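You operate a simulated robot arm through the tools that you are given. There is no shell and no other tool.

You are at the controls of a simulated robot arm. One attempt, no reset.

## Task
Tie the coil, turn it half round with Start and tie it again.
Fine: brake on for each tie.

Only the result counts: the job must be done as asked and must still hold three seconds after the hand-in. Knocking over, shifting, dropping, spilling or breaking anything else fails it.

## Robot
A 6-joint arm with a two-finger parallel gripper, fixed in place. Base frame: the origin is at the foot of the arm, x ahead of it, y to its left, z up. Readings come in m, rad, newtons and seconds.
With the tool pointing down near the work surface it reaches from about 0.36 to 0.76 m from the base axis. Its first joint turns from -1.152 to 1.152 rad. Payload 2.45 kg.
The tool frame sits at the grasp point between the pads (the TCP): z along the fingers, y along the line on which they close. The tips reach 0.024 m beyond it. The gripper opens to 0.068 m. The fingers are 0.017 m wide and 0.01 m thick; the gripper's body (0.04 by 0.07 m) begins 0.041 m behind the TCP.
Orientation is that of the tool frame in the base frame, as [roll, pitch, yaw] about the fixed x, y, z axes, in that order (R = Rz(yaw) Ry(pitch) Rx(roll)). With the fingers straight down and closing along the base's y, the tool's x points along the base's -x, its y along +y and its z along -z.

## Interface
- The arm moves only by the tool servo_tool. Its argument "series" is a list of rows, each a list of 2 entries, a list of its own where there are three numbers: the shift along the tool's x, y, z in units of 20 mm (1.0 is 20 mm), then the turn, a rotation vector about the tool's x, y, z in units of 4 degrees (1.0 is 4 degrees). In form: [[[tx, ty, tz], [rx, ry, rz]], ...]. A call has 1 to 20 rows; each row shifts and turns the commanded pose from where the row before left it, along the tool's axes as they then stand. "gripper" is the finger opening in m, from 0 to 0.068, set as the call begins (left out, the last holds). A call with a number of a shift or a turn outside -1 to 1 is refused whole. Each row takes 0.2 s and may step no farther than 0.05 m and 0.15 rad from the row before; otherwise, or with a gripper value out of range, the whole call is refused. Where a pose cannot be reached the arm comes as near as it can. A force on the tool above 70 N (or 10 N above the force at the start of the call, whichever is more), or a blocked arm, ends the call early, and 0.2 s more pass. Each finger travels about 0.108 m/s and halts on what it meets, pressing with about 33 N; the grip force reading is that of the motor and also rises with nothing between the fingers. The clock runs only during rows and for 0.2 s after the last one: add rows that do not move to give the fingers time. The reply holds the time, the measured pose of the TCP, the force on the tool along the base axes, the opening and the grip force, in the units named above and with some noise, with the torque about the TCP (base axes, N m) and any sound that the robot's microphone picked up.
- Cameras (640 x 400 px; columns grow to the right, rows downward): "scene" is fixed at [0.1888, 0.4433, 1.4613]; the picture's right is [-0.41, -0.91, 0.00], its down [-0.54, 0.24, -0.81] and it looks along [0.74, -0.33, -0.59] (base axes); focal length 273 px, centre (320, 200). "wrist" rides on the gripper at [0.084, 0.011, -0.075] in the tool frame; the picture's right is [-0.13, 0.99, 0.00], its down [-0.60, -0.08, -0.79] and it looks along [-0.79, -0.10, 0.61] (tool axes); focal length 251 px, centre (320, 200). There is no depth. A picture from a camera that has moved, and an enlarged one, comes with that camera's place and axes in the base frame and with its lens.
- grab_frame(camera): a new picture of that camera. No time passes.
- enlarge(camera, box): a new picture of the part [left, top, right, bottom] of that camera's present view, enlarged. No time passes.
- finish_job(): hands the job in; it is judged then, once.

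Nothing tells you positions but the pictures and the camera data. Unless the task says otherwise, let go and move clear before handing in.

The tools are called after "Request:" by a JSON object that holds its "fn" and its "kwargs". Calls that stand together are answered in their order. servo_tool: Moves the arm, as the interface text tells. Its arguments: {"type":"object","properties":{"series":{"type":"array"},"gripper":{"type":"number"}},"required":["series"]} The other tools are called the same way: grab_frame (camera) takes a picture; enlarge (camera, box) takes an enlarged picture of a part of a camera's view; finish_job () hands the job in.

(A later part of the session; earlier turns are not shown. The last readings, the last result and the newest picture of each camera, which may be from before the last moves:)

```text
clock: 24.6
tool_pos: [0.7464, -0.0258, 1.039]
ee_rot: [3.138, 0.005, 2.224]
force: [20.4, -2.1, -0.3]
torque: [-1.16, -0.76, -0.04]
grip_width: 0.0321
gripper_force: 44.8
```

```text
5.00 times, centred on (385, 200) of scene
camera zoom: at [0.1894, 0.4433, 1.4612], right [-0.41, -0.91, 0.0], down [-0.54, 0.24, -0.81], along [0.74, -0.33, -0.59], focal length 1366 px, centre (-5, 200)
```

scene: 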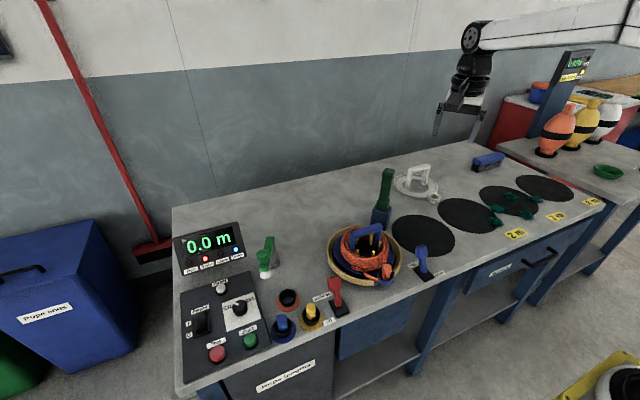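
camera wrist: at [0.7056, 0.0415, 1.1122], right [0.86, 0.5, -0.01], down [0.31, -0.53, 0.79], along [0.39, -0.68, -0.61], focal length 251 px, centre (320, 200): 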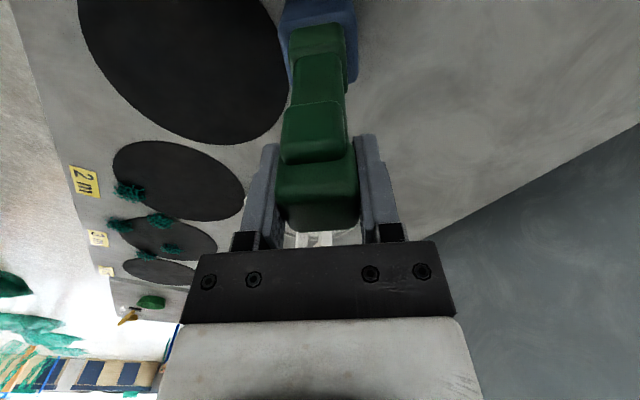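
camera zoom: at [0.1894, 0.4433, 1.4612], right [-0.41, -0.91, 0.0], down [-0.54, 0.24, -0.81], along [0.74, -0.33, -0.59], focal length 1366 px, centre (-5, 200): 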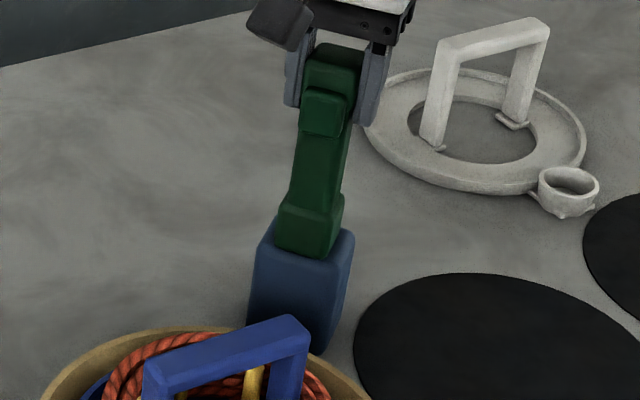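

The arm leans with my pull at about 14 N, so it is hinged. I'll correct the sideways bias and continue the swing along its arc, in small steps.

Request:
{"fn": "servo_tool", "kwargs": {"series": [[[0.25, 0.06, 0], [0, 0, 0]], [[0.25, 0, 0], [0, 0, 0]], [[0.25, 0, 0.02], [0, 0, 0]], [[0.25, 0, 0.04], [0, 0, 0]], [[0, 0, 0], [0, 0, 0]]]}}

Request:
{"fn": "enlarge", "kwargs": {"camera": "scene", "box": [365, 160, 405, 240]}}

Request:
{"fn": "grab_frame", "kwargs": {"camera": "wrist"}}

```text
clock: 25.8
tool_pos: [0.7324, -0.0113, 1.038]
ee_rot: [3.14, 0.002, 2.227]
force: [7.5, -12.5, 3.8]
torque: [-0.89, -1.03, 0.01]
grip_width: 0.0318
gripper_force: 44.8
```

```text
5.00 times, centred on (385, 200) of scene
camera zoom: at [0.1889, 0.443, 1.4614], right [-0.41, -0.91, 0.0], down [-0.54, 0.24, -0.81], along [0.74, -0.33, -0.59], focal length 1366 px, centre (-5, 200)
```

zoom: 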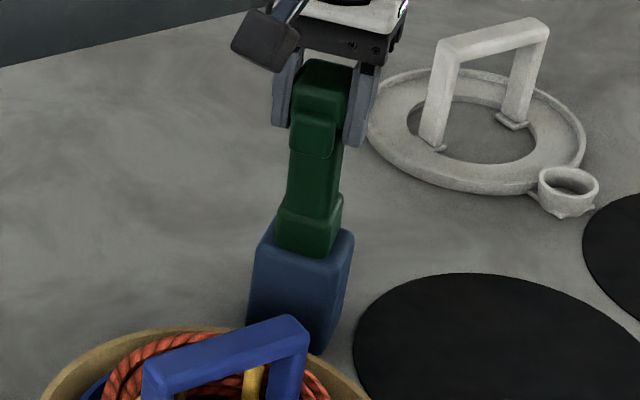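

```text
taken
camera wrist: at [0.6886, 0.0625, 1.1117], right [0.87, 0.5, 0.0], down [0.3, -0.53, 0.79], along [0.4, -0.69, -0.61], focal length 251 px, centre (320, 200)
```

wrist: 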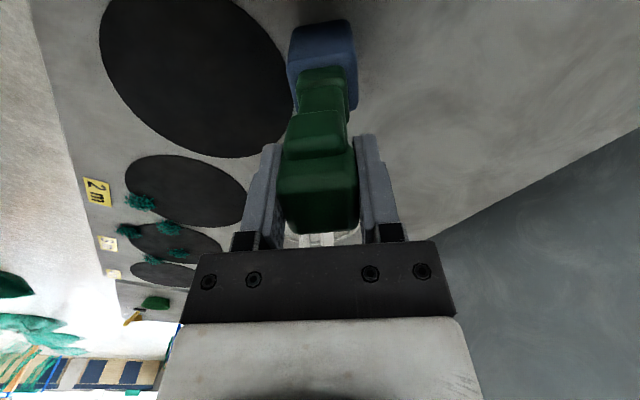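

The tie arm leans towards the reel with a steady ~14 N resistance. I'll release it briefly to learn whether it springs back or stays.

Request:
{"fn": "servo_tool", "kwargs": {"series": [[[0, 0, 0], [0, 0, 0]], [[0, 0, 0], [0, 0, 0]], [[0, 0, 0], [0, 0, 0]]], "gripper": 0.055}}

Request:
{"fn": "enlarge", "kwargs": {"camera": "scene", "box": [365, 160, 405, 240]}}

Request:
{"fn": "enlarge", "kwargs": {"camera": "wrist", "box": [220, 0, 420, 260]}}

```text
clock: 26.6
tool_pos: [0.7337, -0.0094, 1.0369]
ee_rot: [3.141, 0.0, 2.225]
force: [-0.6, -0.2, 0.3]
torque: [-0.01, -0.02, 0.01]
grip_width: 0.0548
gripper_force: 0.1
```

```text
5.00 times, centred on (385, 200) of scene
camera zoom: at [0.1888, 0.4433, 1.4613], right [-0.41, -0.91, 0.0], down [-0.54, 0.24, -0.81], along [0.74, -0.33, -0.59], focal length 1366 px, centre (-5, 200)
```

zoom: 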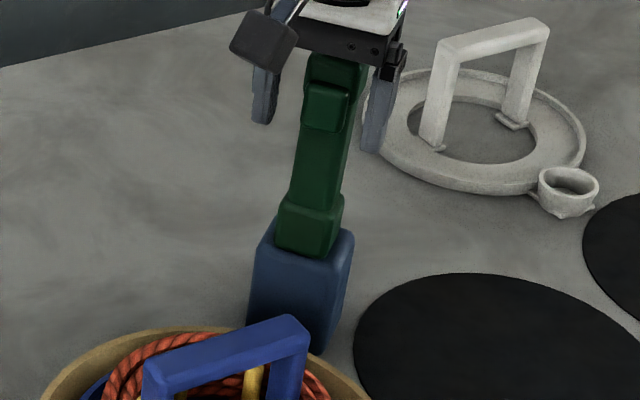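

```text
1.54 times, centred on (320, 130) of wrist
camera zoom: at [0.6885, 0.0635, 1.1114], right [0.87, 0.5, 0.0], down [0.31, -0.53, 0.79], along [0.4, -0.69, -0.61], focal length 387 px, centre (320, 308)
```

zoom: 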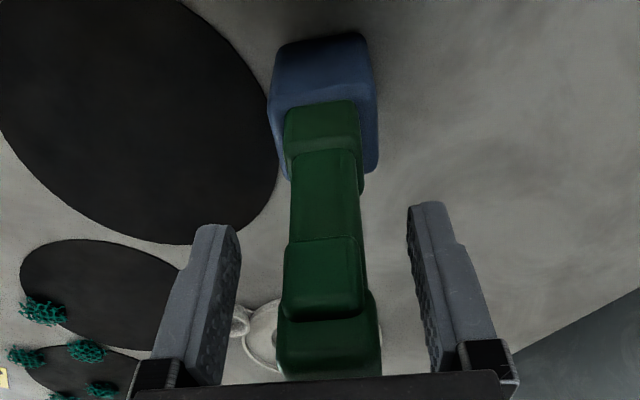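

The arm springs back upright when released, so it needs to be pushed down and will return by itself. Gripping at the cap would bring my fingers against the reel handle, so I'll push it with closed fingers from behind. First I rise, close, and test the reach behind it.

Request:
{"fn": "servo_tool", "kwargs": {"series": [[[0, 0, -1], [0, 0, 0]], [[0, 0, -1], [0, 0, 0]], [[0, 0, -1], [0, 0, 0]], [[-0.78, 0, 0], [0, 0, 0]], [[-0.78, 0, 0], [0, 0, 0]], [[-0.78, 0, 0], [0, 0, 0]], [[-0.78, 0, 0], [0, 0, 0]]]}}

Request:
{"fn": "servo_tool", "kwargs": {"series": [[[0, 0, 0], [0, 0, 0]], [[0, 0, 0], [0, 0, 0]]], "gripper": 0.0}}

Request:
{"fn": "grab_frame", "kwargs": {"camera": "wrist"}}

Request:
{"fn": "enlarge", "kwargs": {"camera": "scene", "box": [350, 120, 430, 240]}}

```text
clock: 28.2
tool_pos: [0.7587, -0.0578, 1.0998]
ee_rot: [3.141, 0.0, 2.225]
force: [-0.4, -0.5, -0.4]
torque: [-0.01, 0.01, -0.02]
grip_width: 0.055
gripper_force: 0.1
out of reach, approached as far as the arm can: row 7
```

```text
clock: 28.8
tool_pos: [0.7589, -0.0584, 1.1002]
ee_rot: [-3.142, 0.0, 2.226]
force: [-0.4, 0.4, -0.2]
torque: [0.01, -0.01, -0.01]
grip_width: 0.0
gripper_force: 23.4
```

```text
taken
camera wrist: at [0.7145, 0.0154, 1.1749], right [0.87, 0.5, 0.0], down [0.31, -0.53, 0.79], along [0.4, -0.69, -0.61], focal length 251 px, centre (320, 200)
```

wrist: 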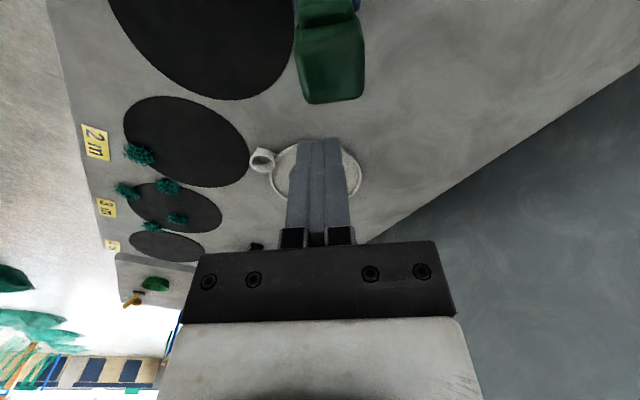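

```text
3.33 times, centred on (390, 180) of scene
camera zoom: at [0.1888, 0.4433, 1.4613], right [-0.41, -0.91, 0.0], down [-0.54, 0.24, -0.81], along [0.74, -0.33, -0.59], focal length 911 px, centre (87, 267)
```

zoom: 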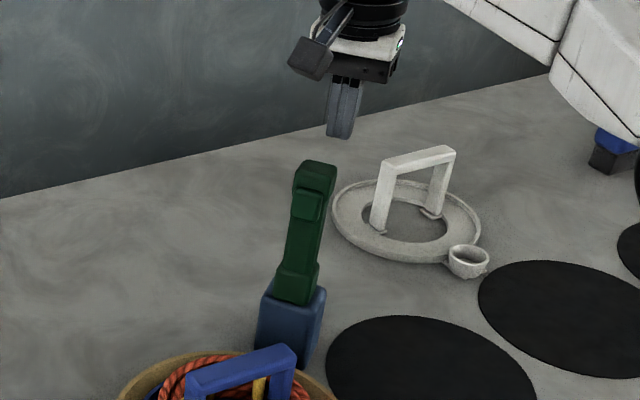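

The arm just reaches, but with little clearance behind the cap. I'll tilt the fingers outward by 12° to gain reach and place them squarely behind the tie arm.

Request:
{"fn": "servo_tool", "kwargs": {"series": [[[0, 0, 0], [0, -1, 0]], [[0, 0, 0], [0, -1, 0]], [[0, 0, 0], [0, -1, 0]], [[-0.24, 0.26, 0.05], [0, 0, 0]], [[-0.24, 0.26, 0.05], [0, 0, 0]]]}}

Request:
{"fn": "grab_frame", "kwargs": {"camera": "wrist"}}

Request:
{"fn": "enlarge", "kwargs": {"camera": "scene", "box": [350, 120, 430, 240]}}

```text
clock: 30.0
tool_pos: [0.7738, -0.0616, 1.0992]
ee_rot: [-3.141, 0.209, 2.227]
force: [0.4, 0.5, 0.5]
torque: [0.0, 0.02, -0.01]
grip_width: 0.0
gripper_force: 23.4
```

```text
taken
camera wrist: at [0.721, 0.0227, 1.1552], right [0.86, 0.5, 0.03], down [0.2, -0.39, 0.9], along [0.46, -0.77, -0.43], focal length 251 px, centre (320, 200)
```

wrist: 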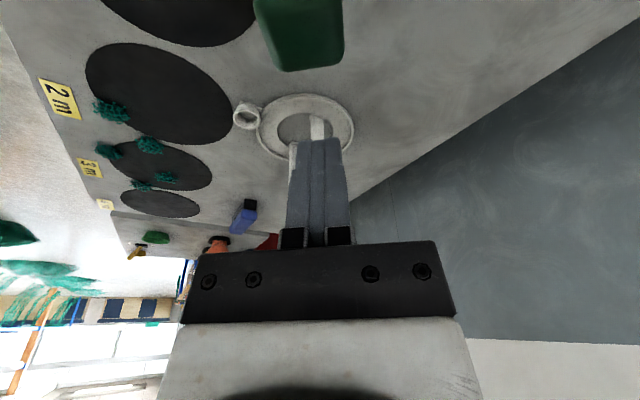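

```text
3.33 times, centred on (390, 180) of scene
camera zoom: at [0.1888, 0.4433, 1.4613], right [-0.41, -0.91, 0.0], down [-0.54, 0.24, -0.81], along [0.74, -0.33, -0.59], focal length 911 px, centre (87, 267)
```

zoom: 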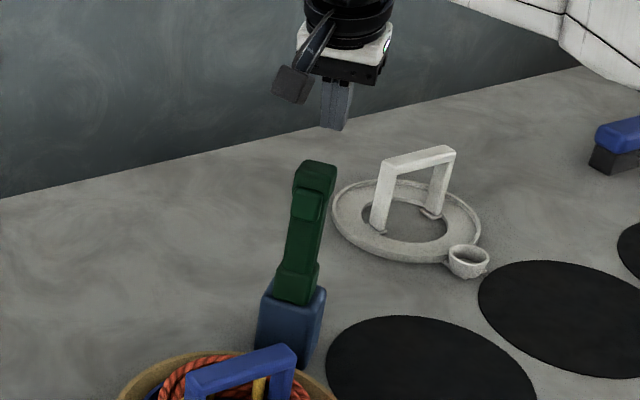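

The closed fingers are now 37 mm behind the tie arm and centred on it. I'll lower them behind its top, then begin pushing.

Request:
{"fn": "servo_tool", "kwargs": {"series": [[[0.174, 0, 0.82], [0, 0, 0]], [[0.174, 0, 0.82], [0, 0, 0]], [[0.174, 0, 0.82], [0, 0, 0]], [[0.174, 0, 0.82], [0, 0, 0]]]}}

Request:
{"fn": "grab_frame", "kwargs": {"camera": "wrist"}}

Request:
{"fn": "enlarge", "kwargs": {"camera": "scene", "box": [350, 140, 430, 260]}}

```text
clock: 31.0
tool_pos: [0.7747, -0.0607, 1.0323]
ee_rot: [3.142, 0.21, 2.225]
force: [0.3, 0.4, 0.2]
torque: [0.02, 0.02, 0.03]
grip_width: 0.0002
gripper_force: 23.5
```

```text
taken
camera wrist: at [0.7211, 0.0233, 1.0877], right [0.86, 0.5, 0.03], down [0.2, -0.39, 0.9], along [0.46, -0.77, -0.43], focal length 251 px, centre (320, 200)
```

wrist: 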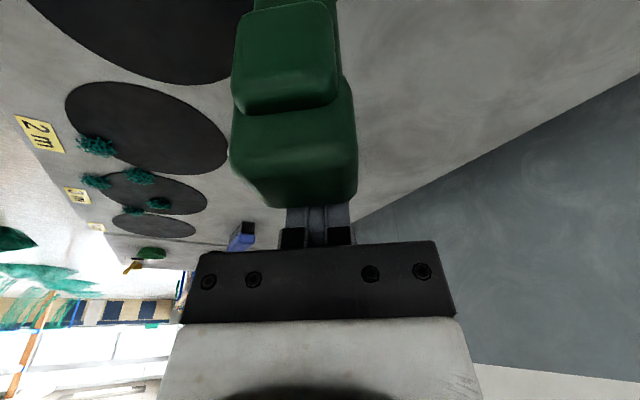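

```text
3.33 times, centred on (390, 200) of scene
camera zoom: at [0.1888, 0.4433, 1.4613], right [-0.41, -0.91, 0.0], down [-0.54, 0.24, -0.81], along [0.74, -0.33, -0.59], focal length 911 px, centre (87, 200)
```

zoom: 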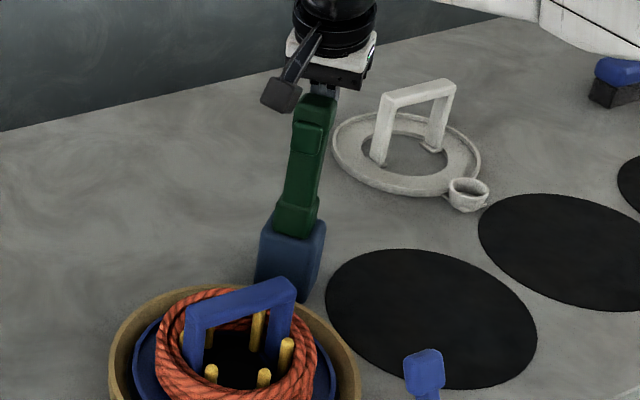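

Request:
{"fn": "servo_tool", "kwargs": {"series": [[[0.5, 0, -0.07], [0, 0, 0]], [[0.57, 0, -0.08], [0, 0, 0]], [[0.57, 0, -0.08], [0, 0, 0]], [[0.57, 0, -0.08], [0, 0, 0]], [[0.57, 0, -0.08], [0, 0, 0]], [[0, 0, 0], [0, 0, 0]]]}}

Request:
{"fn": "enlarge", "kwargs": {"camera": "scene", "box": [350, 140, 430, 260]}}

Request:
{"fn": "grab_frame", "kwargs": {"camera": "wrist"}}

```text
clock: 32.4
tool_pos: [0.7405, -0.0153, 1.0283]
ee_rot: [3.14, 0.21, 2.227]
force: [-0.6, 0.3, 0.2]
torque: [0.03, -0.01, 0.01]
grip_width: 0.0
gripper_force: 23.8
```

```text
3.33 times, centred on (390, 200) of scene
camera zoom: at [0.1888, 0.4433, 1.4613], right [-0.41, -0.91, 0.0], down [-0.54, 0.24, -0.81], along [0.74, -0.33, -0.59], focal length 911 px, centre (87, 200)
```

zoom: 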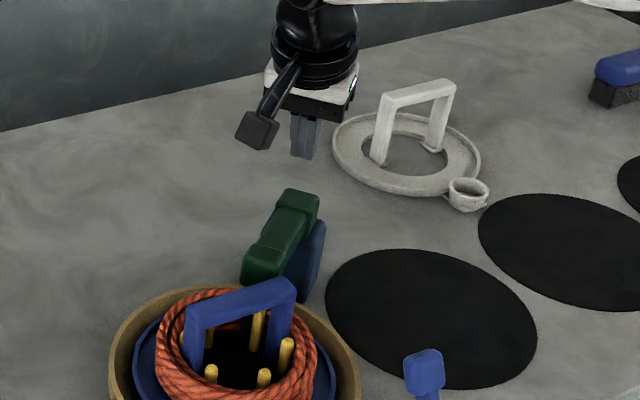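

```text
taken
camera wrist: at [0.6869, 0.0677, 1.0845], right [0.86, 0.5, 0.03], down [0.2, -0.39, 0.9], along [0.46, -0.77, -0.43], focal length 251 px, centre (320, 200)
```

wrist: 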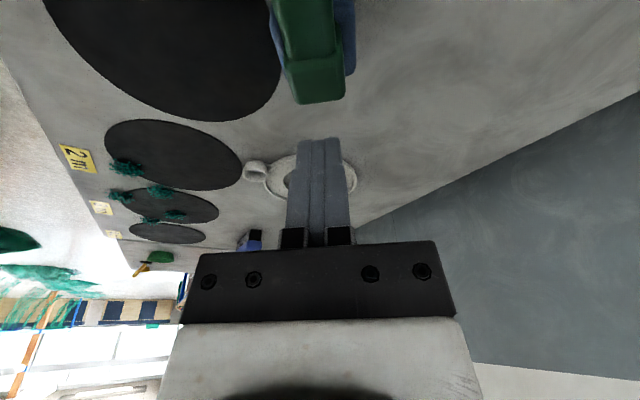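

The tie arm has gone over on its own past centre and now leans down towards the reel; there is no contact force. I'll look closely at where it ended.

Request:
{"fn": "enlarge", "kwargs": {"camera": "scene", "box": [360, 180, 410, 240]}}

Request:
{"fn": "enlarge", "kwargs": {"camera": "scene", "box": [320, 180, 420, 300]}}

Request:
{"fn": "enlarge", "kwargs": {"camera": "wrist", "box": [240, 0, 380, 120]}}

Request:
{"fn": "enlarge", "kwargs": {"camera": "scene", "box": [170, 220, 250, 280]}}

```text
6.67 times, centred on (385, 210) of scene
camera zoom: at [0.1888, 0.4433, 1.4613], right [-0.41, -0.91, 0.0], down [-0.54, 0.24, -0.81], along [0.74, -0.33, -0.59], focal length 1822 px, centre (-113, 133)
```

zoom: 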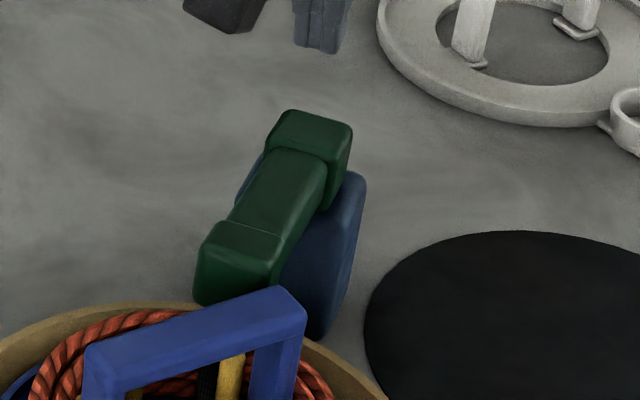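

```text
3.33 times, centred on (370, 240) of scene
camera zoom: at [0.1888, 0.4433, 1.4613], right [-0.41, -0.91, 0.0], down [-0.54, 0.24, -0.81], along [0.74, -0.33, -0.59], focal length 911 px, centre (153, 67)
```

zoom: 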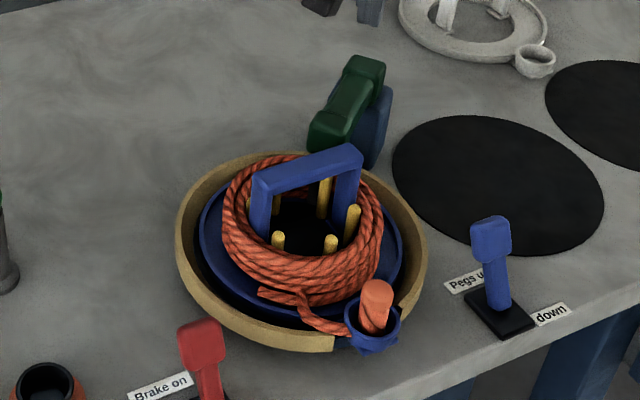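

```text
3.33 times, centred on (310, 60) of wrist
camera zoom: at [0.6869, 0.0677, 1.0845], right [0.86, 0.5, 0.03], down [0.2, -0.39, 0.9], along [0.46, -0.77, -0.43], focal length 838 px, centre (353, 667)
```

zoom: 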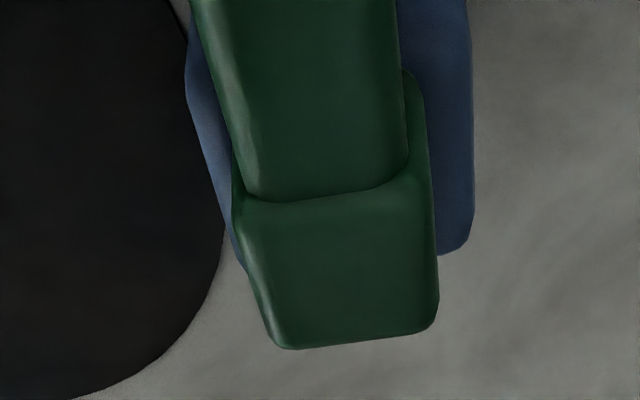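

```text
6.67 times, centred on (210, 250) of scene
camera zoom: at [0.1888, 0.4433, 1.4613], right [-0.41, -0.91, 0.0], down [-0.54, 0.24, -0.81], along [0.74, -0.33, -0.59], focal length 1822 px, centre (1053, -133)
```

zoom: 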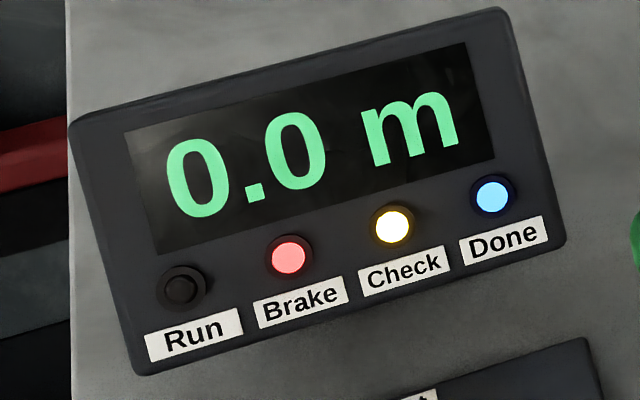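

The Check lamp has come on and the tie arm lies about horizontal towards the reel, with no sound reported. I'll back off upward and view the arm and the coil from another side before doing more.

Request:
{"fn": "servo_tool", "kwargs": {"series": [[[-0.2, 0, -0.98], [0, 0, 0]], [[-0.2, 0, -0.98], [0, 0, 0]], [[-0.2, 0, -0.98], [0, 0, 0]], [[0, 0, 0], [0, 1, 0]], [[0, 0, 0], [0, 1, 0]], [[0, 0, 0], [0, 1, 0]], [[0, 0, -1], [0, 0, 0]], [[0, 0, -1], [0, 0, 0]]]}}

Request:
{"fn": "grab_frame", "kwargs": {"camera": "wrist"}}

Request:
{"fn": "enlarge", "kwargs": {"camera": "wrist", "box": [240, 0, 400, 120]}}

Request:
{"fn": "enlarge", "kwargs": {"camera": "scene", "box": [340, 180, 410, 250]}}

```text
clock: 34.2
tool_pos: [0.7404, -0.0155, 1.129]
ee_rot: [3.141, -0.001, 2.226]
force: [-0.7, 0.2, 1.3]
torque: [0.01, -0.02, 0.04]
grip_width: 0.0002
gripper_force: 23.5
```

```text
taken
camera wrist: at [0.6954, 0.0575, 1.2038], right [0.87, 0.5, 0.0], down [0.31, -0.53, 0.79], along [0.4, -0.69, -0.61], focal length 251 px, centre (320, 200)
```

wrist: 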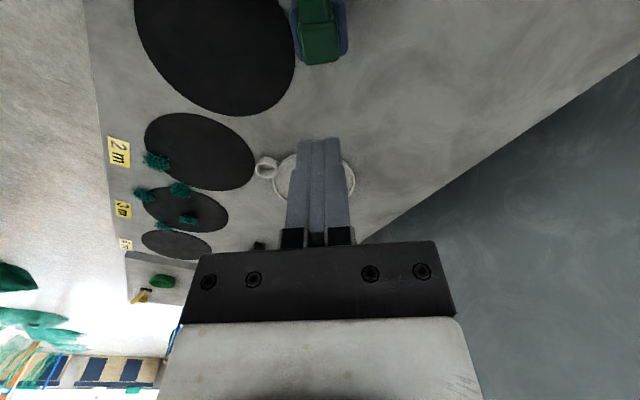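

```text
3.33 times, centred on (320, 60) of wrist
camera zoom: at [0.6954, 0.0575, 1.2038], right [0.87, 0.5, 0.0], down [0.31, -0.53, 0.79], along [0.4, -0.69, -0.61], focal length 838 px, centre (320, 667)
```

zoom: 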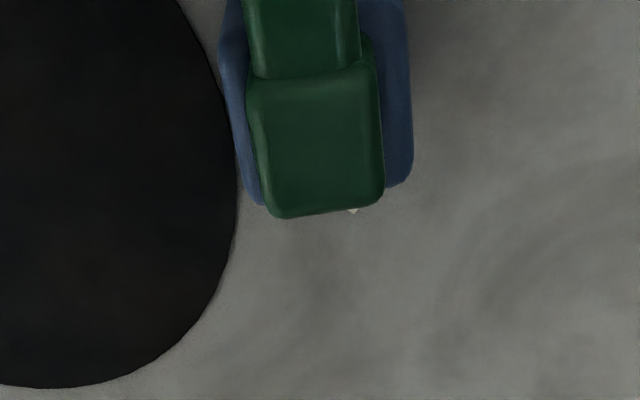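

```text
5.71 times, centred on (375, 215) of scene
camera zoom: at [0.1888, 0.4433, 1.4613], right [-0.41, -0.91, 0.0], down [-0.54, 0.24, -0.81], along [0.74, -0.33, -0.59], focal length 1561 px, centre (6, 114)
```

zoom: 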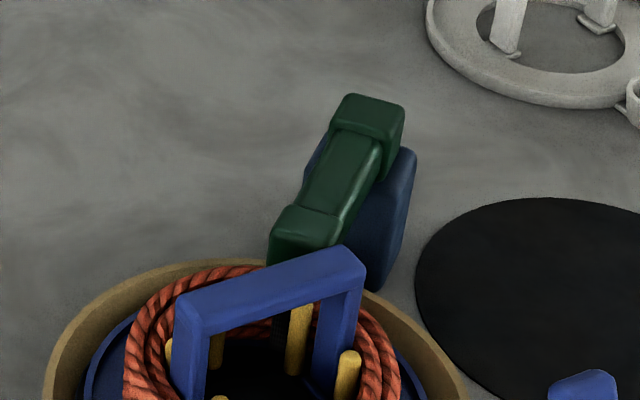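

Request:
{"fn": "enlarge", "kwargs": {"camera": "scene", "box": [355, 215, 390, 250]}}

Request:
{"fn": "enlarge", "kwargs": {"camera": "scene", "box": [320, 205, 420, 295]}}

```text
11.43 times, centred on (372, 232) of scene
camera zoom: at [0.1888, 0.4433, 1.4613], right [-0.41, -0.91, 0.0], down [-0.54, 0.24, -0.81], along [0.74, -0.33, -0.59], focal length 3122 px, centre (-280, -171)
```

zoom: 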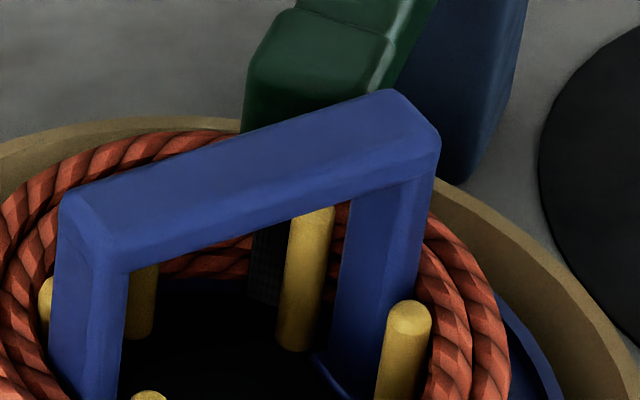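

```text
4.44 times, centred on (370, 250) of scene
camera zoom: at [0.1888, 0.4433, 1.4613], right [-0.41, -0.91, 0.0], down [-0.54, 0.24, -0.81], along [0.74, -0.33, -0.59], focal length 1214 px, centre (98, -22)
```

zoom: 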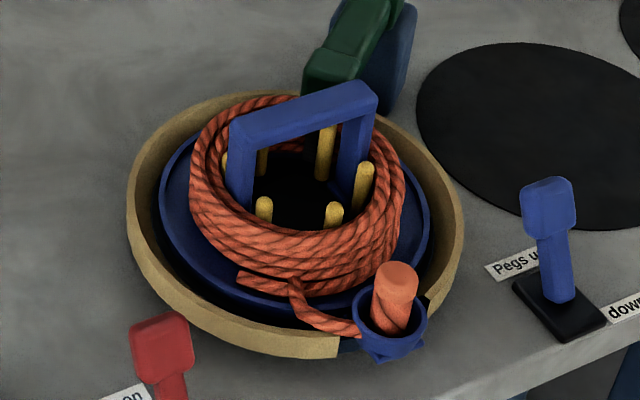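

Under the tie arm I can make out a dark ridged band on the far side of the coil that was not there before. I'll turn the wrist back to look at it from the base side.

Request:
{"fn": "servo_tool", "kwargs": {"series": [[[0, 0, 0], [0, 0, -1]], [[0, 0, 0], [0, 0, -1]], [[0, 0, 0], [0, 0, -1]], [[0, 0, 0], [0, 0, -1]], [[0, 0, 0], [0, 0, -1]], [[0, 0, 0], [0, 0, -1]], [[0, 0, 0], [0, 0, -1]], [[0, 0, 0], [0, 0, -1]], [[0, 0, 0], [0, 0, -1]], [[0, 0, 0], [0, 0, -1]], [[0, 0, 0], [0, 0, -1]], [[0, 0, 0], [0, 0, -1]], [[0, 0, 0], [0, 0, -1]], [[1, -0.4, 0], [0, 0, -0.125]], [[1, -0.4, 0], [0, 0, 0]], [[1, -0.4, 0], [0, 0, 0]], [[1, -0.4, 0], [0, 0, 0]], [[1, -0.4, 0], [0, 0, 0]], [[1, 0, 0], [0, 0, 0]], [[1, 0, 0], [0, 0, 0]]]}}

Request:
{"fn": "grab_frame", "kwargs": {"camera": "wrist"}}

Request:
{"fn": "enlarge", "kwargs": {"camera": "wrist", "box": [320, 0, 520, 160]}}

```text
clock: 38.4
tool_pos: [0.5992, -0.0559, 1.1283]
ee_rot: [3.14, 0.001, -3.14]
force: [0.1, 0.6, 0.6]
torque: [0.01, -0.01, 0.01]
grip_width: 0.0
gripper_force: 23.8
```

```text
taken
camera wrist: at [0.5126, -0.0453, 1.2037], right [0.13, 0.99, 0.0], down [0.6, -0.08, 0.79], along [0.79, -0.1, -0.61], focal length 251 px, centre (320, 200)
```

wrist: 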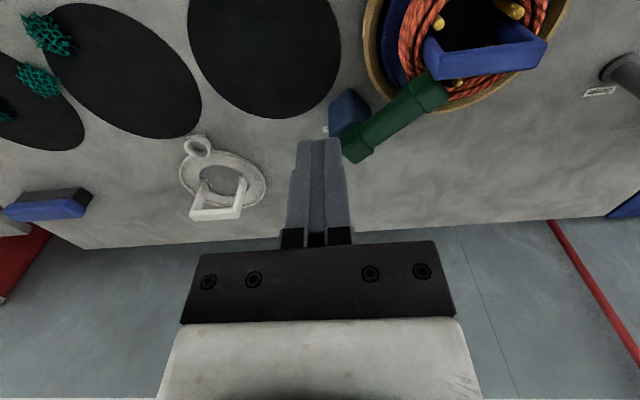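

```text
2.50 times, centred on (420, 80) of wrist
camera zoom: at [0.5126, -0.0453, 1.2037], right [0.13, 0.99, 0.0], down [0.6, -0.08, 0.79], along [0.79, -0.1, -0.61], focal length 629 px, centre (70, 500)
```

zoom: 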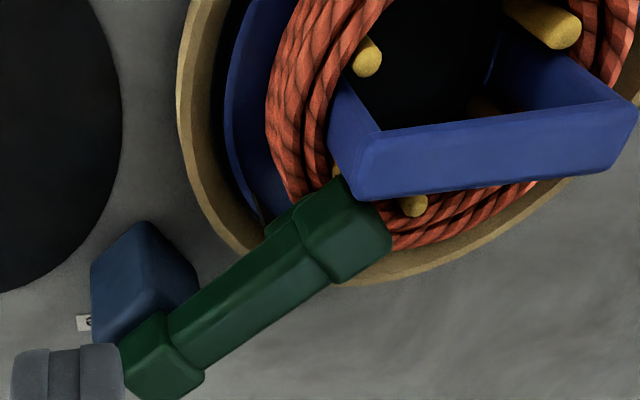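

The tie arm now lies across to the coil with its block on the rope, and its cap is at about (0.681, 0.060). I'll turn the gripper to match, straddle the cap from above and lift the arm back to its upright rest.

Request:
{"fn": "servo_tool", "kwargs": {"series": [[[0, 0, 0], [0, 0, 1]], [[0, 0, 0], [0, 0, 1]], [[0, 0, 0], [0, 0, 1]], [[0, 0, 0], [0, 0, 1]], [[0, 0, 0], [0, 0, 1]], [[0, 0, 0], [0, 0, 1]], [[0, 0, 0], [0, 0, 1]], [[0, 0, 0], [0, 0, 1]], [[0, 0, 0], [0, 0, 1]], [[0, 0, 0], [0, 0, 1]], [[0, 0, 0], [0, 0, 1]], [[0, 0, 0], [0, 0, 1]], [[0, 0, 0], [0, 0, 1]], [[0, 0, 0], [0, 0, 0.125]]], "gripper": 0.056}}

Request:
{"fn": "servo_tool", "kwargs": {"series": [[[0.296, 0.969, 0.4], [0, 0, 0]], [[0.296, 0.969, 0.4], [0, 0, 0]], [[0.296, 0.969, 0.4], [0, 0, 0]], [[0.296, 0.969, 0.4], [0, 0, 0]], [[0.296, 0.969, 0.4], [0, 0, 0]], [[0.296, 0.969, 0.4], [0, 0, 0]], [[0.296, 0.969, 0.4], [0, 0, 0]]]}}

Request:
{"fn": "grab_frame", "kwargs": {"camera": "wrist"}}

Request:
{"fn": "enlarge", "kwargs": {"camera": "wrist", "box": [240, 0, 400, 160]}}

Request:
{"fn": "enlarge", "kwargs": {"camera": "scene", "box": [330, 140, 430, 260]}}

```text
clock: 41.4
tool_pos: [0.5987, -0.0541, 1.1286]
ee_rot: [3.141, -0.001, 2.226]
force: [-0.9, -0.4, -0.2]
torque: [-0.01, 0.03, 0.02]
grip_width: 0.0557
gripper_force: 0.2
```

```text
clock: 43.0
tool_pos: [0.6825, 0.0622, 1.0729]
ee_rot: [3.141, 0.0, 2.225]
force: [-0.1, 0.3, -0.4]
torque: [0.0, -0.01, 0.0]
grip_width: 0.0561
gripper_force: 0.0
```

```text
taken
camera wrist: at [0.638, 0.1338, 1.1468], right [0.87, 0.5, 0.0], down [0.31, -0.53, 0.79], along [0.4, -0.69, -0.61], focal length 251 px, centre (320, 200)
```

wrist: 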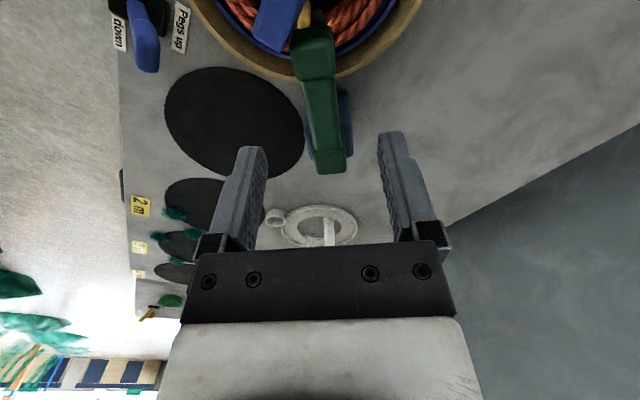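

```text
2.50 times, centred on (320, 80) of wrist
camera zoom: at [0.638, 0.1338, 1.1468], right [0.87, 0.5, 0.0], down [0.31, -0.53, 0.79], along [0.4, -0.69, -0.61], focal length 629 px, centre (320, 500)
```

zoom: 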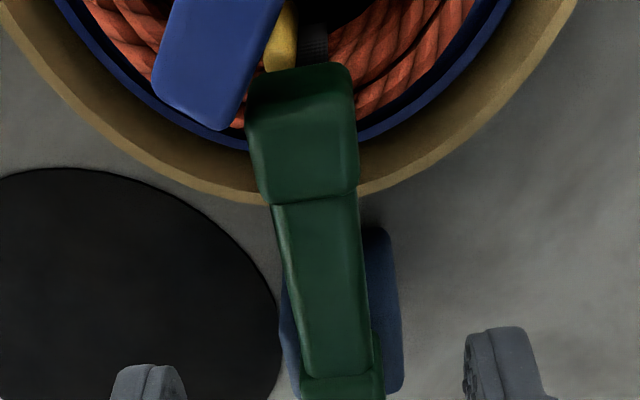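

```text
3.33 times, centred on (380, 200) of scene
camera zoom: at [0.1888, 0.4433, 1.4613], right [-0.41, -0.91, 0.0], down [-0.54, 0.24, -0.81], along [0.74, -0.33, -0.59], focal length 911 px, centre (120, 200)
```

zoom: 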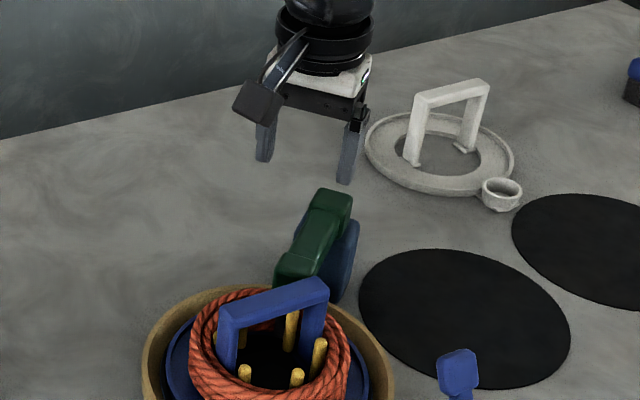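

A black ridged band now shows on the inner side of the coil under the arm, which looks like the tie. I'll centre over the cap and lower the open fingers around it.

Request:
{"fn": "servo_tool", "kwargs": {"series": [[[0, -0.27, 0], [0, 0, 0]], [[0, 0, 1], [0, 0, 0]], [[0, 0, 1], [0, 0, 0]], [[0, 0, 1], [0, 0, 0]], [[0, 0, 1], [0, 0, 0]]]}}

Request:
{"fn": "grab_frame", "kwargs": {"camera": "wrist"}}

Request:
{"fn": "enlarge", "kwargs": {"camera": "scene", "box": [330, 160, 430, 280]}}

```text
clock: 44.2
tool_pos: [0.6751, 0.0571, 0.991]
ee_rot: [3.141, 0.0, 2.225]
force: [-0.2, 0.3, 0.2]
torque: [-0.03, -0.01, 0.0]
grip_width: 0.056
gripper_force: 0.0
```

```text
taken
camera wrist: at [0.6317, 0.1292, 1.0664], right [0.87, 0.5, 0.0], down [0.31, -0.53, 0.79], along [0.4, -0.69, -0.61], focal length 251 px, centre (320, 200)
```

wrist: 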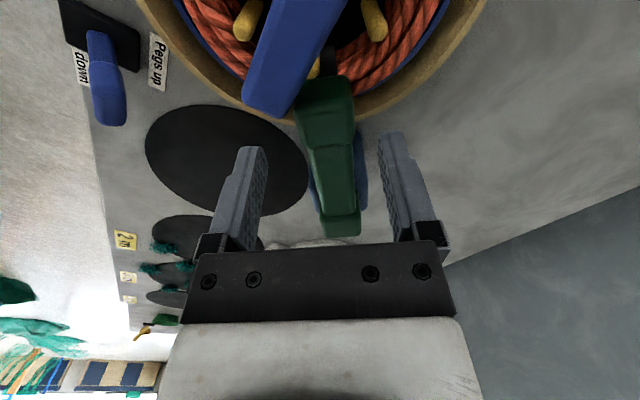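

```text
3.33 times, centred on (380, 220) of scene
camera zoom: at [0.1888, 0.4433, 1.4613], right [-0.41, -0.91, 0.0], down [-0.54, 0.24, -0.81], along [0.74, -0.33, -0.59], focal length 911 px, centre (120, 133)
```

zoom: 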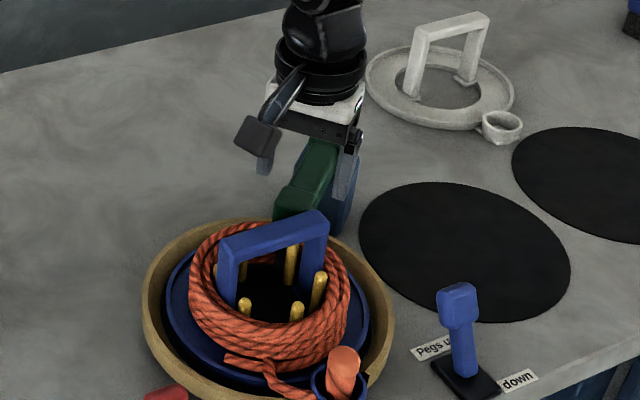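

The handle's end is only about 10 mm ahead of the finger line, so I'll grip slightly further back on the cap, then lower to it.

Request:
{"fn": "servo_tool", "kwargs": {"series": [[[-0.22, 0.17, 0], [0, 0, 0]], [[0, 0, 1], [0, 0, 0]], [[0, 0, 1], [0, 0, 0]], [[0, 0, 0.1], [0, 0, 0]]]}}

Request:
{"fn": "grab_frame", "kwargs": {"camera": "wrist"}}

Request:
{"fn": "enlarge", "kwargs": {"camera": "scene", "box": [340, 180, 410, 260]}}

```text
clock: 45.2
tool_pos: [0.6819, 0.0544, 0.9505]
ee_rot: [-3.141, -0.001, 2.224]
force: [-0.1, 0.5, -0.1]
torque: [0.04, 0.02, -0.04]
grip_width: 0.0558
gripper_force: 0.1
```

```text
taken
camera wrist: at [0.6377, 0.1276, 1.0247], right [0.87, 0.5, 0.0], down [0.3, -0.53, 0.79], along [0.4, -0.69, -0.61], focal length 251 px, centre (320, 200)
```

wrist: 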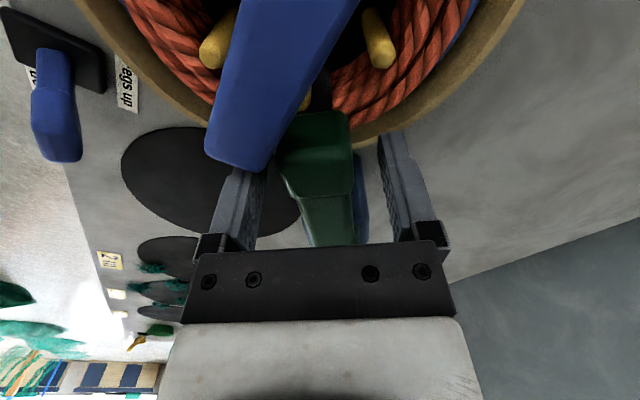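

```text
5.00 times, centred on (375, 220) of scene
camera zoom: at [0.1888, 0.4433, 1.4613], right [-0.41, -0.91, 0.0], down [-0.54, 0.24, -0.81], along [0.74, -0.33, -0.59], focal length 1366 px, centre (45, 100)
```

zoom: 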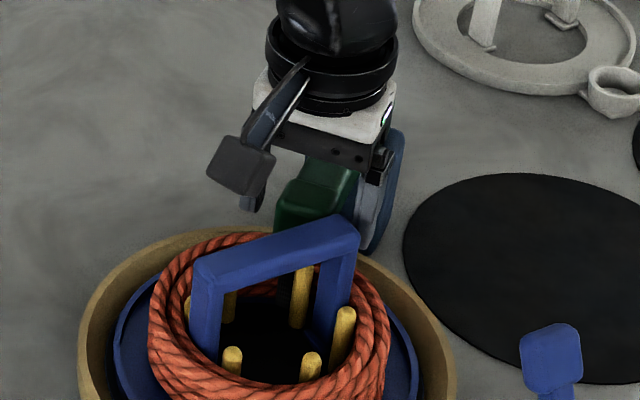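

Request:
{"fn": "servo_tool", "kwargs": {"series": [[[0, 0, 0], [0, 0, 0]], [[0, 0, 0], [0, 0, 0]], [[0, 0, 0], [0, 0, 0]]], "gripper": 0.0}}

Request:
{"fn": "grab_frame", "kwargs": {"camera": "wrist"}}

```text
clock: 46.0
tool_pos: [0.6802, 0.0543, 0.9495]
ee_rot: [-3.14, 0.0, 2.227]
force: [-7.0, -5.7, 1.1]
torque: [-0.04, 0.2, 0.35]
grip_width: 0.0313
gripper_force: 45.3
```

```text
taken
camera wrist: at [0.637, 0.1271, 1.0246], right [0.87, 0.5, 0.0], down [0.31, -0.53, 0.79], along [0.4, -0.69, -0.61], focal length 251 px, centre (320, 200)
```

wrist: 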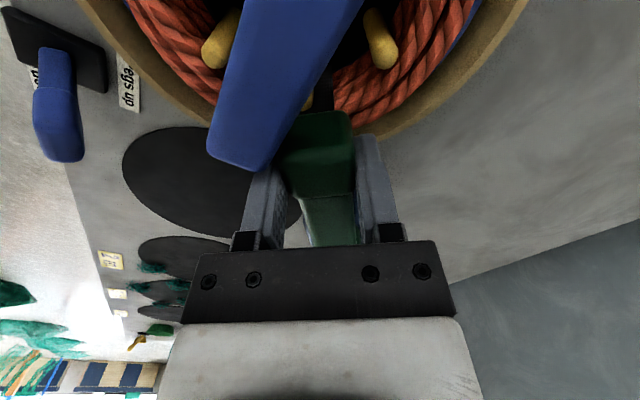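

Request:
{"fn": "servo_tool", "kwargs": {"series": [[[-0.15, 0, -0.61], [0, 0, 0]], [[-0.25, 0, -0.61], [0, 0, 0]], [[-0.31, 0, -0.57], [0, 0, 0]], [[-0.37, 0, -0.53], [0, 0, 0]]]}}

Request:
{"fn": "enlarge", "kwargs": {"camera": "scene", "box": [340, 160, 420, 260]}}

Request:
{"fn": "grab_frame", "kwargs": {"camera": "wrist"}}

```text
clock: 47.0
tool_pos: [0.6936, 0.0388, 0.9967]
ee_rot: [-3.14, -0.003, 2.225]
force: [-17.7, 11.6, -4.5]
torque: [1.16, 0.84, 0.38]
grip_width: 0.0315
gripper_force: 44.6
```

```text
4.00 times, centred on (380, 210) of scene
camera zoom: at [0.1884, 0.4436, 1.4613], right [-0.41, -0.91, 0.0], down [-0.54, 0.24, -0.81], along [0.74, -0.33, -0.59], focal length 1093 px, centre (80, 160)
```

zoom: 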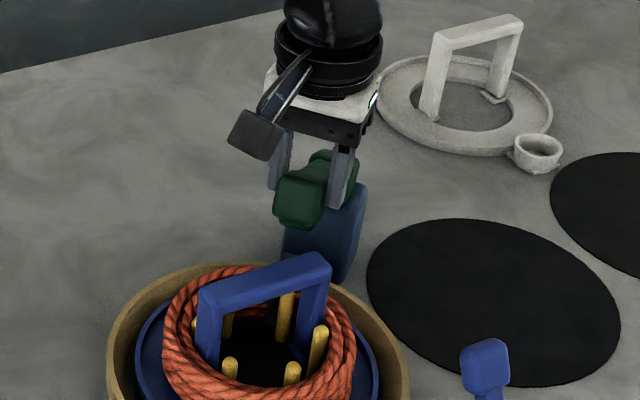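

```text
taken
camera wrist: at [0.6492, 0.112, 1.0716], right [0.87, 0.5, 0.0], down [0.31, -0.53, 0.79], along [0.4, -0.69, -0.61], focal length 251 px, centre (320, 200)
```

wrist: 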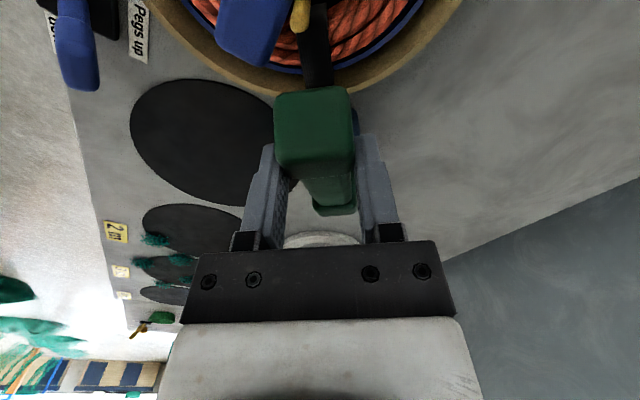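

A black tie band is now plainly visible around the coil. I'll keep lifting the arm along its arc to upright.

Request:
{"fn": "servo_tool", "kwargs": {"series": [[[-0.41, 0, -0.43], [0, 0, 0]], [[-0.41, 0, -0.43], [0, 0, 0]], [[-0.49, 0, -0.34], [0, 0, 0]], [[-0.49, 0, -0.34], [0, 0, 0]], [[-0.55, 0, -0.23], [0, 0, 0]], [[-0.55, 0, -0.22], [0, 0, 0]]]}}

Request:
{"fn": "enlarge", "kwargs": {"camera": "scene", "box": [340, 160, 420, 260]}}

Request:
{"fn": "grab_frame", "kwargs": {"camera": "wrist"}}

```text
clock: 48.4
tool_pos: [0.7316, -0.0083, 1.0364]
ee_rot: [-3.141, 0.001, 2.226]
force: [-0.7, 0.7, -0.2]
torque: [0.01, 0.01, 0.01]
grip_width: 0.0
gripper_force: 23.3
```

```text
4.00 times, centred on (380, 210) of scene
camera zoom: at [0.1888, 0.4433, 1.4613], right [-0.41, -0.91, 0.0], down [-0.54, 0.24, -0.81], along [0.74, -0.33, -0.59], focal length 1093 px, centre (80, 160)
```

zoom: 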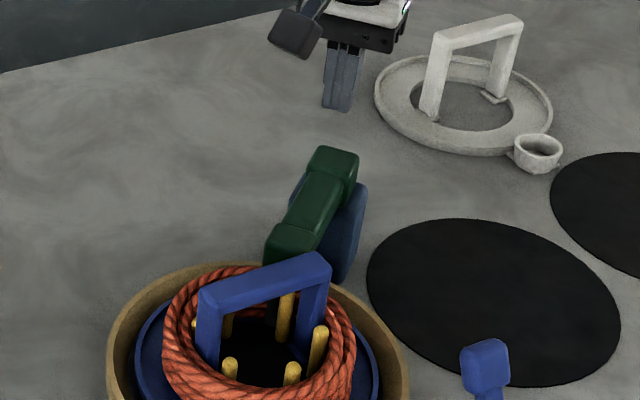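

```text
taken
camera wrist: at [0.687, 0.0643, 1.112], right [0.87, 0.5, 0.0], down [0.3, -0.53, 0.79], along [0.4, -0.69, -0.61], focal length 251 px, centre (320, 200)
```

wrist: 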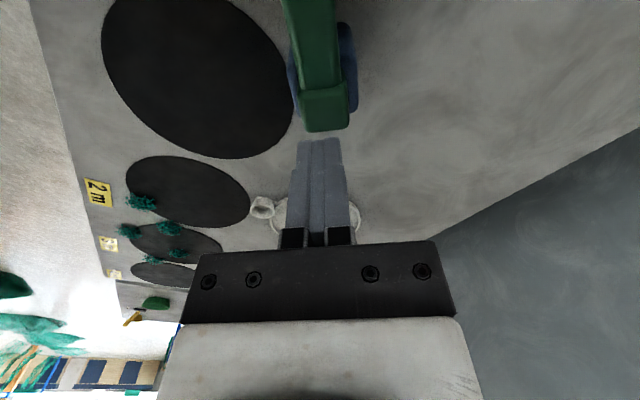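

The grip slipped off near the top and the arm dropped back onto the same spot, because I held it too high. From the side view its axis lies at z≈0.928, so I'll go back over the cap, grip it properly centred, and follow the right arc.

Request:
{"fn": "servo_tool", "kwargs": {"series": [[[0.5, -0.15, -0.3], [0, 0, 0]], [[0.9, 0, 0], [0, 0, 0]], [[0.9, 0, 0], [0, 0, 0]], [[0.9, 0, 0], [0, 0, 0]], [[0.8, 0, 0], [0, 0, 0]], [[0, 0, 0], [0, 0, 0]]], "gripper": 0.056}}

Request:
{"fn": "grab_frame", "kwargs": {"camera": "wrist"}}

Request:
{"fn": "enlarge", "kwargs": {"camera": "wrist", "box": [200, 0, 440, 160]}}

```text
clock: 49.8
tool_pos: [0.6803, 0.0531, 1.0441]
ee_rot: [-3.141, -0.001, 2.224]
force: [-0.4, 0.8, -0.1]
torque: [0.01, 0.03, 0.03]
grip_width: 0.0561
gripper_force: 0.0
```

```text
taken
camera wrist: at [0.6358, 0.1265, 1.1175], right [0.87, 0.5, 0.0], down [0.3, -0.53, 0.79], along [0.4, -0.69, -0.61], focal length 251 px, centre (320, 200)
```

wrist: 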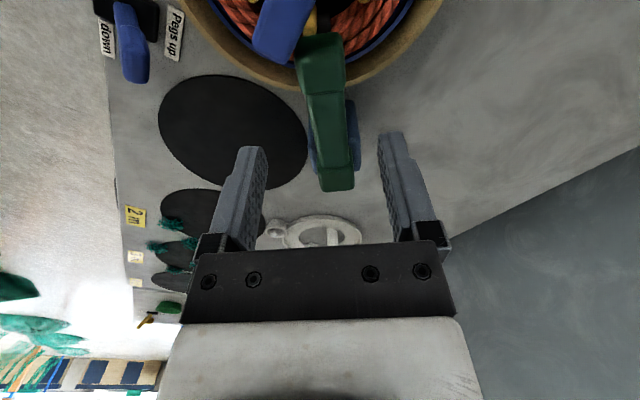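

```text
2.50 times, centred on (320, 80) of wrist
camera zoom: at [0.6358, 0.1265, 1.1175], right [0.87, 0.5, 0.0], down [0.3, -0.53, 0.79], along [0.4, -0.69, -0.61], focal length 629 px, centre (320, 500)
```

zoom: 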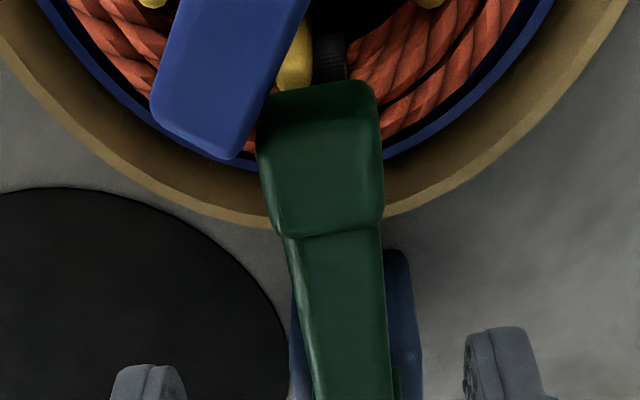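

Request:
{"fn": "servo_tool", "kwargs": {"series": [[[0, 0.06, 1], [0, 0, 0]], [[0, 0, 1], [0, 0, 0]], [[0, 0, 1], [0, 0, 0]], [[0, 0, 1], [0, 0, 0]], [[0, 0, 0.5], [0, 0, 0]], [[0, 0, 0.5], [0, 0, 0]], [[0, 0, 0.3], [0, 0, 0]]]}}

Request:
{"fn": "grab_frame", "kwargs": {"camera": "wrist"}}

Request:
{"fn": "enlarge", "kwargs": {"camera": "scene", "box": [340, 180, 410, 260]}}

```text
clock: 51.4
tool_pos: [0.6816, 0.0544, 0.9369]
ee_rot: [3.141, 0.0, 2.225]
force: [0.4, 0.0, 0.0]
torque: [0.02, 0.01, 0.03]
grip_width: 0.056
gripper_force: 0.1
```

```text
taken
camera wrist: at [0.6373, 0.1275, 1.0113], right [0.87, 0.5, 0.0], down [0.3, -0.53, 0.79], along [0.4, -0.69, -0.61], focal length 251 px, centre (320, 200)
```

wrist: 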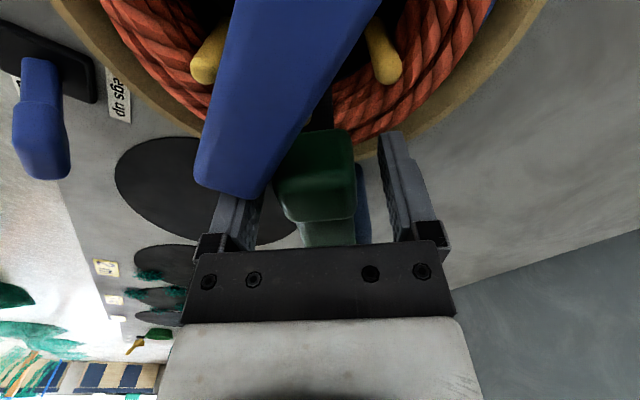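

```text
5.00 times, centred on (375, 220) of scene
camera zoom: at [0.1888, 0.4433, 1.4613], right [-0.41, -0.91, 0.0], down [-0.54, 0.24, -0.81], along [0.74, -0.33, -0.59], focal length 1366 px, centre (45, 100)
```

zoom: 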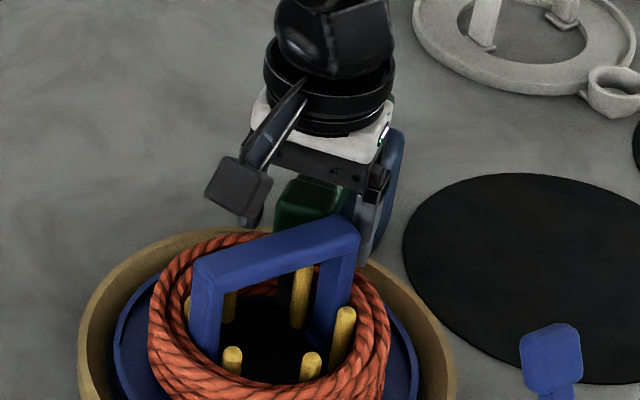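

Fingers are around the cap at the right height with no contact elsewhere. Closing on it now.

Request:
{"fn": "servo_tool", "kwargs": {"series": [[[0, 0, 0], [0, 0, 0]], [[0, 0, 0], [0, 0, 0]], [[0, 0, 0], [0, 0, 0]]], "gripper": 0.0}}

Request:
{"fn": "servo_tool", "kwargs": {"series": [[[-0.05, 0, -0.5], [0, 0, 0]], [[-0.14, 0, -0.93], [0, 0, 0]], [[-0.28, 0, -0.7], [0, 0, 0]], [[-0.28, 0, -0.64], [0, 0, 0]]]}}

Request:
{"fn": "enlarge", "kwargs": {"camera": "scene", "box": [340, 160, 420, 260]}}

Request:
{"fn": "grab_frame", "kwargs": {"camera": "wrist"}}

```text
clock: 52.2
tool_pos: [0.6828, 0.0559, 0.9368]
ee_rot: [-3.139, 0.0, 2.224]
force: [-4.4, -3.9, 2.3]
torque: [0.01, 0.05, 0.36]
grip_width: 0.0316
gripper_force: 44.8
```

```text
clock: 53.2
tool_pos: [0.6889, 0.044, 0.9923]
ee_rot: [3.141, -0.003, 2.227]
force: [-5.2, 9.3, -10.3]
torque: [1.16, 0.67, 0.4]
grip_width: 0.0316
gripper_force: 44.4
```

```text
4.00 times, centred on (380, 210) of scene
camera zoom: at [0.1889, 0.4436, 1.4612], right [-0.41, -0.91, 0.0], down [-0.54, 0.24, -0.81], along [0.74, -0.33, -0.59], focal length 1093 px, centre (80, 160)
```

zoom: 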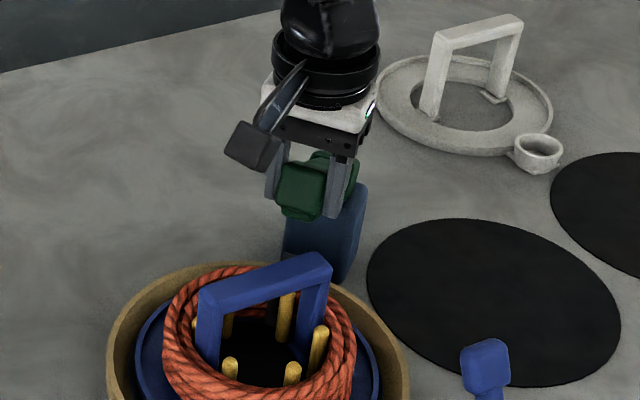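

```text
taken
camera wrist: at [0.6454, 0.1162, 1.0669], right [0.86, 0.5, 0.0], down [0.31, -0.53, 0.79], along [0.4, -0.69, -0.61], focal length 251 px, centre (320, 200)
```

wrist: 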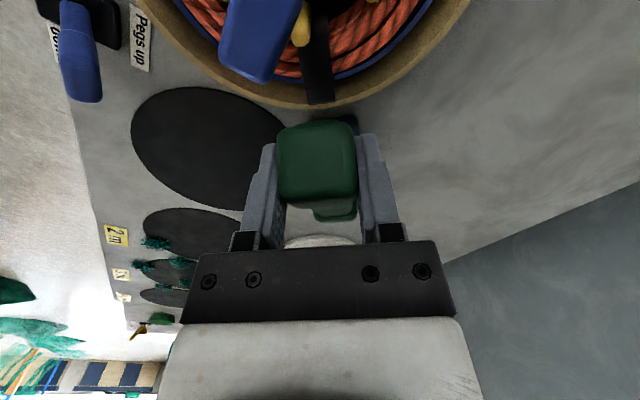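

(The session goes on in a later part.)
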